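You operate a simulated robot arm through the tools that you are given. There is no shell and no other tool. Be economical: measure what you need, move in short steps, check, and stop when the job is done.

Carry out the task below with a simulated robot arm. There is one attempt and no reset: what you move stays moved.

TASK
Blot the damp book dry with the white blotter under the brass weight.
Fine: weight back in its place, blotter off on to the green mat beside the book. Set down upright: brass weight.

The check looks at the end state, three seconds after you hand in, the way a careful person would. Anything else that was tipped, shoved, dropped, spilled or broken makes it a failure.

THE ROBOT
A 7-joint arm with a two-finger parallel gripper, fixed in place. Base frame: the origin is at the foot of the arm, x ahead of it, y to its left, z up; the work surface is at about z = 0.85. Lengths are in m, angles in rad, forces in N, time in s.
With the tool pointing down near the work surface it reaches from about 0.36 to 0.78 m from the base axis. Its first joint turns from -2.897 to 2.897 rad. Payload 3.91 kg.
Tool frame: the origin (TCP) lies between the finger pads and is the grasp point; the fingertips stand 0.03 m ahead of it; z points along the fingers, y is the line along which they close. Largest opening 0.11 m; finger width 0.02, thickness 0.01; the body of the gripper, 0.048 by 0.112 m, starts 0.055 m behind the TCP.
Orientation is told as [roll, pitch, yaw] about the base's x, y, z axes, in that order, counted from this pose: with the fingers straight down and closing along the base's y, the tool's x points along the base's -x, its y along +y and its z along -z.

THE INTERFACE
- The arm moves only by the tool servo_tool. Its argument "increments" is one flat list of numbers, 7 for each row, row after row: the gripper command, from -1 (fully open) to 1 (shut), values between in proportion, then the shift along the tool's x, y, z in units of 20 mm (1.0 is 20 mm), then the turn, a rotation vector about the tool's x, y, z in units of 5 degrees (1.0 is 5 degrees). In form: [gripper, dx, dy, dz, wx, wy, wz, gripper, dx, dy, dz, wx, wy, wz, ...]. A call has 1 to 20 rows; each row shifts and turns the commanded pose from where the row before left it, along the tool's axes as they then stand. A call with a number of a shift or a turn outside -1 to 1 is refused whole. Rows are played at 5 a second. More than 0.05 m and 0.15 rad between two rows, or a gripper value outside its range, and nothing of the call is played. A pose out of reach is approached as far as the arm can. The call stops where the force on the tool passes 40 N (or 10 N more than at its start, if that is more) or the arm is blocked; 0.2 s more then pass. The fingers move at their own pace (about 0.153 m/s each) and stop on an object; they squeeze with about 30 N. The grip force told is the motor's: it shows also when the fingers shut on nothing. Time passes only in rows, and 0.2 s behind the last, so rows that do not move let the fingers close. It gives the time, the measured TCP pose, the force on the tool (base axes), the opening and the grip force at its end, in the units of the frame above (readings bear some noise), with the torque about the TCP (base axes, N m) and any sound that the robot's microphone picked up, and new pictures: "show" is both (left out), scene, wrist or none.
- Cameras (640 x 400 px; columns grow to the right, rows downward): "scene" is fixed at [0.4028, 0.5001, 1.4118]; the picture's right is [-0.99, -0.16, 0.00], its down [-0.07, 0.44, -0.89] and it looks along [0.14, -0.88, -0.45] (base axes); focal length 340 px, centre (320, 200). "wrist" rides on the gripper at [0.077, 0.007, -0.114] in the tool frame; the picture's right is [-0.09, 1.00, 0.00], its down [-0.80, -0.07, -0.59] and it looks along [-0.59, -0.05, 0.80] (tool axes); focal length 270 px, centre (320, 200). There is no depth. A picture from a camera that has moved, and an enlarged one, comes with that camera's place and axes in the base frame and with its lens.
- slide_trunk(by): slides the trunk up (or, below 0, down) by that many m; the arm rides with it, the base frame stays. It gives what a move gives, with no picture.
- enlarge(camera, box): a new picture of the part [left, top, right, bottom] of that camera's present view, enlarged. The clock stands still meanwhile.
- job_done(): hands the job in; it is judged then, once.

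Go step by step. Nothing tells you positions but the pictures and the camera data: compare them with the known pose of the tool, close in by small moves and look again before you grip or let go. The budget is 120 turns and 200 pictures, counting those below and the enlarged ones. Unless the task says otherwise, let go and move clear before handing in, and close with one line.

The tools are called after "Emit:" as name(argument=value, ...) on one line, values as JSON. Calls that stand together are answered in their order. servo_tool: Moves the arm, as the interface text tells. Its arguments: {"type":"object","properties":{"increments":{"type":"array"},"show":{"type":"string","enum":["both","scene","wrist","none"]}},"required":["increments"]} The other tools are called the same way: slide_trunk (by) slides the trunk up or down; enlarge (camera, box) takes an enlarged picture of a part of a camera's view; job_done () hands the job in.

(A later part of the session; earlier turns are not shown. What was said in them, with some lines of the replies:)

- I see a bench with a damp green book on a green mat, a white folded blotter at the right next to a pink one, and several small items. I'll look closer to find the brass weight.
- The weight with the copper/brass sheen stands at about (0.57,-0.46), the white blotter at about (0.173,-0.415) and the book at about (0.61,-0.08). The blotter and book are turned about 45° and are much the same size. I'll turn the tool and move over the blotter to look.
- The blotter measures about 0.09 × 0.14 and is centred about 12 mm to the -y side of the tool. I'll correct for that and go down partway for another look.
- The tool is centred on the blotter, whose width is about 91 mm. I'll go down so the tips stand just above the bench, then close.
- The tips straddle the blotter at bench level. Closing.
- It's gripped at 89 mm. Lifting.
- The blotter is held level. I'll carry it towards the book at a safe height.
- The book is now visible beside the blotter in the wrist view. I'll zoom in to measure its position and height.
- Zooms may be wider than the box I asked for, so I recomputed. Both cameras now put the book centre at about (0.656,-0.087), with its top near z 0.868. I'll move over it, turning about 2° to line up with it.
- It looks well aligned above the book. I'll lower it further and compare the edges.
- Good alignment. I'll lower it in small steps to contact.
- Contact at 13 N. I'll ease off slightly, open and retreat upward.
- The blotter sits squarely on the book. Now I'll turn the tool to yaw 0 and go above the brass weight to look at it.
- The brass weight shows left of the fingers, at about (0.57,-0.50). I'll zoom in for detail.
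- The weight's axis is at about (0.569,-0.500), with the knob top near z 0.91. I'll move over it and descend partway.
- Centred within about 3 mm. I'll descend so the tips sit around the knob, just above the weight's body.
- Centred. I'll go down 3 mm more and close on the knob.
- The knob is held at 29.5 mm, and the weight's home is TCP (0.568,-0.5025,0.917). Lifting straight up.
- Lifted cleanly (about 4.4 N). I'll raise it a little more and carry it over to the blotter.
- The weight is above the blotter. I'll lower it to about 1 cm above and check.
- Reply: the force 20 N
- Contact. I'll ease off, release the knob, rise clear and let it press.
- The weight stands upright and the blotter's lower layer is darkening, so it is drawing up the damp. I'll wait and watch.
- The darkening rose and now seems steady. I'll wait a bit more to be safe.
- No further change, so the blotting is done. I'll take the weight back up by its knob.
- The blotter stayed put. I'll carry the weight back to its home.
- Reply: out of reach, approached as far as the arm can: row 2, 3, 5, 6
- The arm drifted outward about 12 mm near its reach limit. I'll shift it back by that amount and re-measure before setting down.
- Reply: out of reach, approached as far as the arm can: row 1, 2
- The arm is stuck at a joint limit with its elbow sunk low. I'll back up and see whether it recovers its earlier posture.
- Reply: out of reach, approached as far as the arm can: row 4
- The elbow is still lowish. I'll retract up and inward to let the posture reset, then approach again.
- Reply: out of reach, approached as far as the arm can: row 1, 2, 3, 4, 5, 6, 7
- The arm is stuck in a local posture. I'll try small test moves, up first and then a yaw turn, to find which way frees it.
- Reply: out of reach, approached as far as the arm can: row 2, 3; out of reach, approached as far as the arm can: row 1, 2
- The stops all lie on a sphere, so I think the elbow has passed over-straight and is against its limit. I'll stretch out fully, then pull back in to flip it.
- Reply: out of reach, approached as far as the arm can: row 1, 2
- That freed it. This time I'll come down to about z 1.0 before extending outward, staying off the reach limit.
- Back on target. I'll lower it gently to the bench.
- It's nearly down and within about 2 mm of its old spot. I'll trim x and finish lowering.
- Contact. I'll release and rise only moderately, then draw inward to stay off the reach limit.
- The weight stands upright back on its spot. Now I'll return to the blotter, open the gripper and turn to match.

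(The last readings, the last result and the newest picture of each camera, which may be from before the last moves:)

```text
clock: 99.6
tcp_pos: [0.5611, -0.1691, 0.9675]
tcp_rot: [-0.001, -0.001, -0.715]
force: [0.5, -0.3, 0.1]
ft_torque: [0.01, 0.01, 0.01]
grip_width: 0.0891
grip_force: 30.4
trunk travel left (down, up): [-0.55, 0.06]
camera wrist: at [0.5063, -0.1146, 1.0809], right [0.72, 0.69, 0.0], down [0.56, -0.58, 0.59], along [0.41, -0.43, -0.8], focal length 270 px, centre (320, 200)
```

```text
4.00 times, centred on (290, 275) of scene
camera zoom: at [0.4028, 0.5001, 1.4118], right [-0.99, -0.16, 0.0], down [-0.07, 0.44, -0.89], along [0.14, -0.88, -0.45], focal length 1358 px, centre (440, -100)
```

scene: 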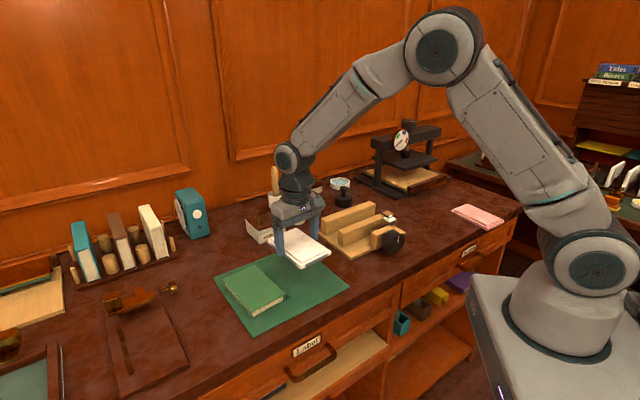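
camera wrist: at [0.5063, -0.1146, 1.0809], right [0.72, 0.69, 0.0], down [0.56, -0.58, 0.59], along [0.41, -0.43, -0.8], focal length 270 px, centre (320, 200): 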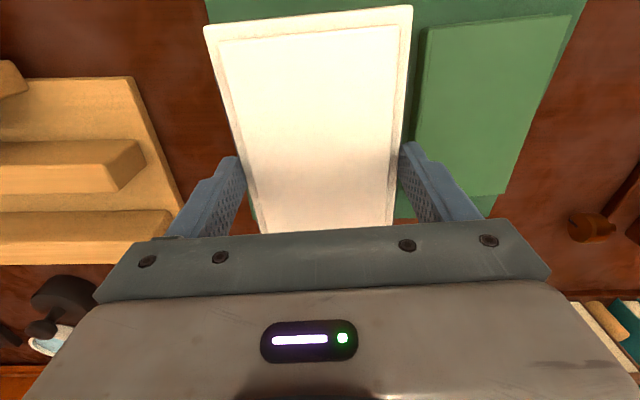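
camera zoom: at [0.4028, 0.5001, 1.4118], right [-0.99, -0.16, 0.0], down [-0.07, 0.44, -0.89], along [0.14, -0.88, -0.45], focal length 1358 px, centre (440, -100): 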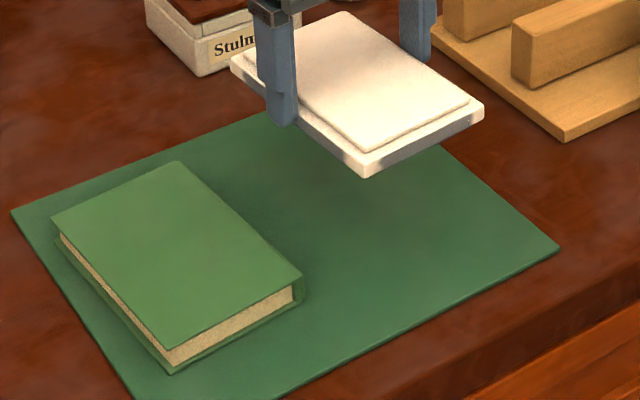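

The book's stain is gone, and the spot over the mat has 3 cm margins on all sides. Lowering.

Emit:
servo_tool(increments=[1, 0, 0, 1, 0, 0, 0, 1, 0, 0, 1, 0, 0, 0, 1, 0, 0, 1, 0, 0, 0, 1, 0, 0, 0.6, 0, 0, 0, 1, 0, 0, 0, 0, 0, 0], show="none")

Emit:
enlarge(camera="scene", box=[210, 225, 370, 325])

```text
clock: 100.8
tcp_pos: [0.5626, -0.1699, 0.8934]
tcp_rot: [0.001, 0.001, -0.718]
force: [-0.3, -0.4, -1.5]
ft_torque: [0.05, -0.04, 0.01]
grip_width: 0.0892
grip_force: 29.9
trunk travel left (down, up): [-0.55, 0.06]
```

```text
4.00 times, centred on (290, 275) of scene
camera zoom: at [0.4028, 0.5001, 1.4118], right [-0.99, -0.16, 0.0], down [-0.07, 0.44, -0.89], along [0.14, -0.88, -0.45], focal length 1358 px, centre (440, -100)
```

zoom: 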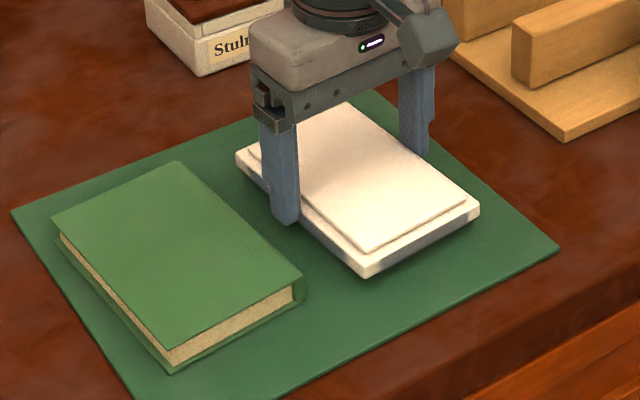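

Emit:
servo_tool(increments=[1, 0, 0, 0.25, 0, 0, 0, 1, 0, 0, 0, 0, 0, 0], show="none")

Emit:
servo_tool(increments=[1, 0, 0, 0.1, 0, 0, 0, 1, 0, 0, 0, 0, 0, 0], show="none")

```text
clock: 101.4
tcp_pos: [0.5635, -0.1706, 0.8883]
tcp_rot: [0.0, 0.001, -0.716]
force: [0.1, -0.1, -0.3]
ft_torque: [-0.03, 0.0, -0.01]
grip_width: 0.0893
grip_force: 29.4
trunk travel left (down, up): [-0.55, 0.06]
```

```text
clock: 102.0
tcp_pos: [0.5631, -0.1698, 0.8871]
tcp_rot: [0.001, -0.001, -0.715]
force: [0.4, -0.6, -1.0]
ft_torque: [0.0, 0.0, -0.01]
grip_width: 0.0889
grip_force: 29.5
trunk travel left (down, up): [-0.55, 0.06]
```

Emit:
servo_tool(increments=[1, 0, 0, 0.1, 0, 0, 0, 1, 0, 0, 0, 0, 0, 0], show="none")

```text
clock: 102.6
tcp_pos: [0.563, -0.1705, 0.8862]
tcp_rot: [0.002, -0.001, -0.716]
force: [-1.2, 0.7, 4.8]
ft_torque: [0.01, 0.46, -0.02]
grip_width: 0.089
grip_force: 31.1
trunk travel left (down, up): [-0.55, 0.06]
```

Contact with the mat. I'll release with a modest opening and rise clear.

Emit:
servo_tool(increments=[-0.85, 0, 0, 0, 0, 0, 0, -0.85, 0, 0, 0, 0, 0, 0, -0.85, 0, 0, -0.5, 0, 0, 0, -0.85, 0, 0, -1, 0, 0, 0, -0.85, 0, 0, -1, 0, 0, 0, -0.85, 0, 0, -1, 0, 0, 0, -0.85, 0, 0, -1, 0, 0, 0, -0.85, 0, 0, -1, 0, 0, 0, -0.85, 0, 0, -1, 0, 0, 0, -0.85, 0, 0, -1, 0, 0, 0, -0.85, 0, 0, 0, 0, 0, 0])

Emit:
enlarge(camera="scene", box=[210, 225, 370, 325])

Emit:
enlarge(camera="scene", box=[240, 150, 400, 250])

```text
clock: 105.0
tcp_pos: [0.5617, -0.1719, 1.0356]
tcp_rot: [0.001, -0.001, -0.715]
force: [-0.6, -0.9, 0.1]
ft_torque: [0.01, 0.01, 0.01]
grip_width: 0.1019
grip_force: 0.1
trunk travel left (down, up): [-0.55, 0.06]
camera wrist: at [0.5068, -0.1161, 1.1504], right [0.72, 0.69, 0.0], down [0.56, -0.58, 0.59], along [0.41, -0.43, -0.8], focal length 270 px, centre (320, 200)
```

scene: 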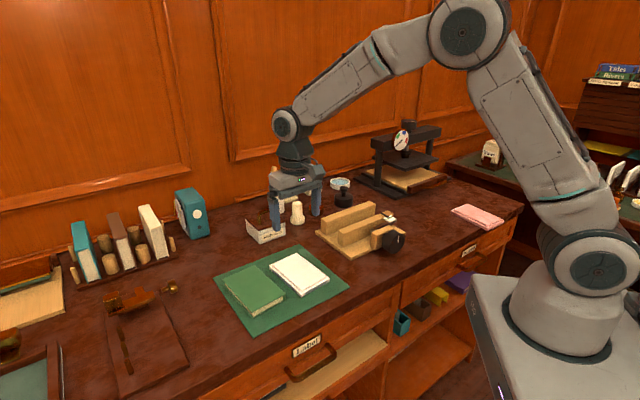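
wrist: 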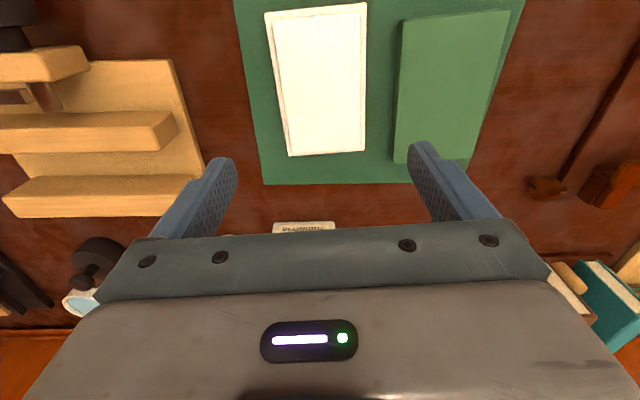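

```text
4.00 times, centred on (290, 275) of scene
camera zoom: at [0.4028, 0.5001, 1.4118], right [-0.99, -0.16, 0.0], down [-0.07, 0.44, -0.89], along [0.14, -0.88, -0.45], focal length 1358 px, centre (440, -100)
```

zoom: 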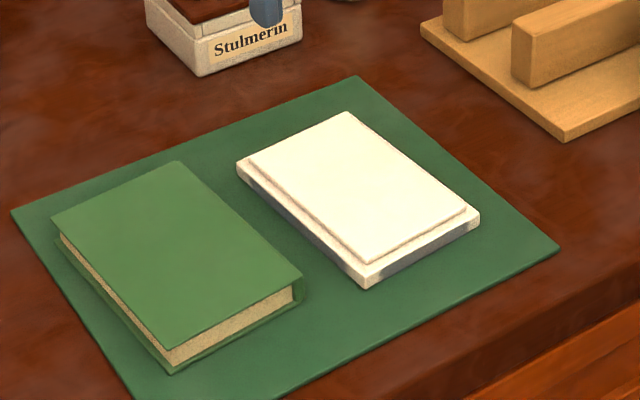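

```text
4.00 times, centred on (320, 200) of scene
camera zoom: at [0.4028, 0.5001, 1.4118], right [-0.99, -0.16, 0.0], down [-0.07, 0.44, -0.89], along [0.14, -0.88, -0.45], focal length 1358 px, centre (320, 200)
```

zoom: 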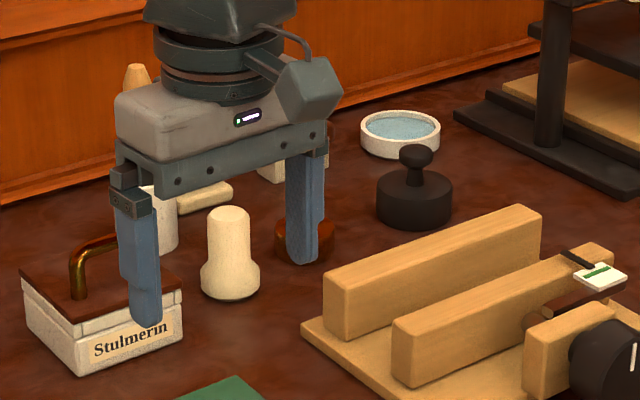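

The book is dry, the blotter lies flat on the mat beside it, and the brass weight stands upright at its place. Nothing else has moved and the gripper is clear, so I'm handing in.

Emit:
job_done()

```text
The job is handed in.
```

The book is blotted dry: its stain is gone, the brass weight stands upright back in its place, and the white blotter lies on the green mat beside the book.
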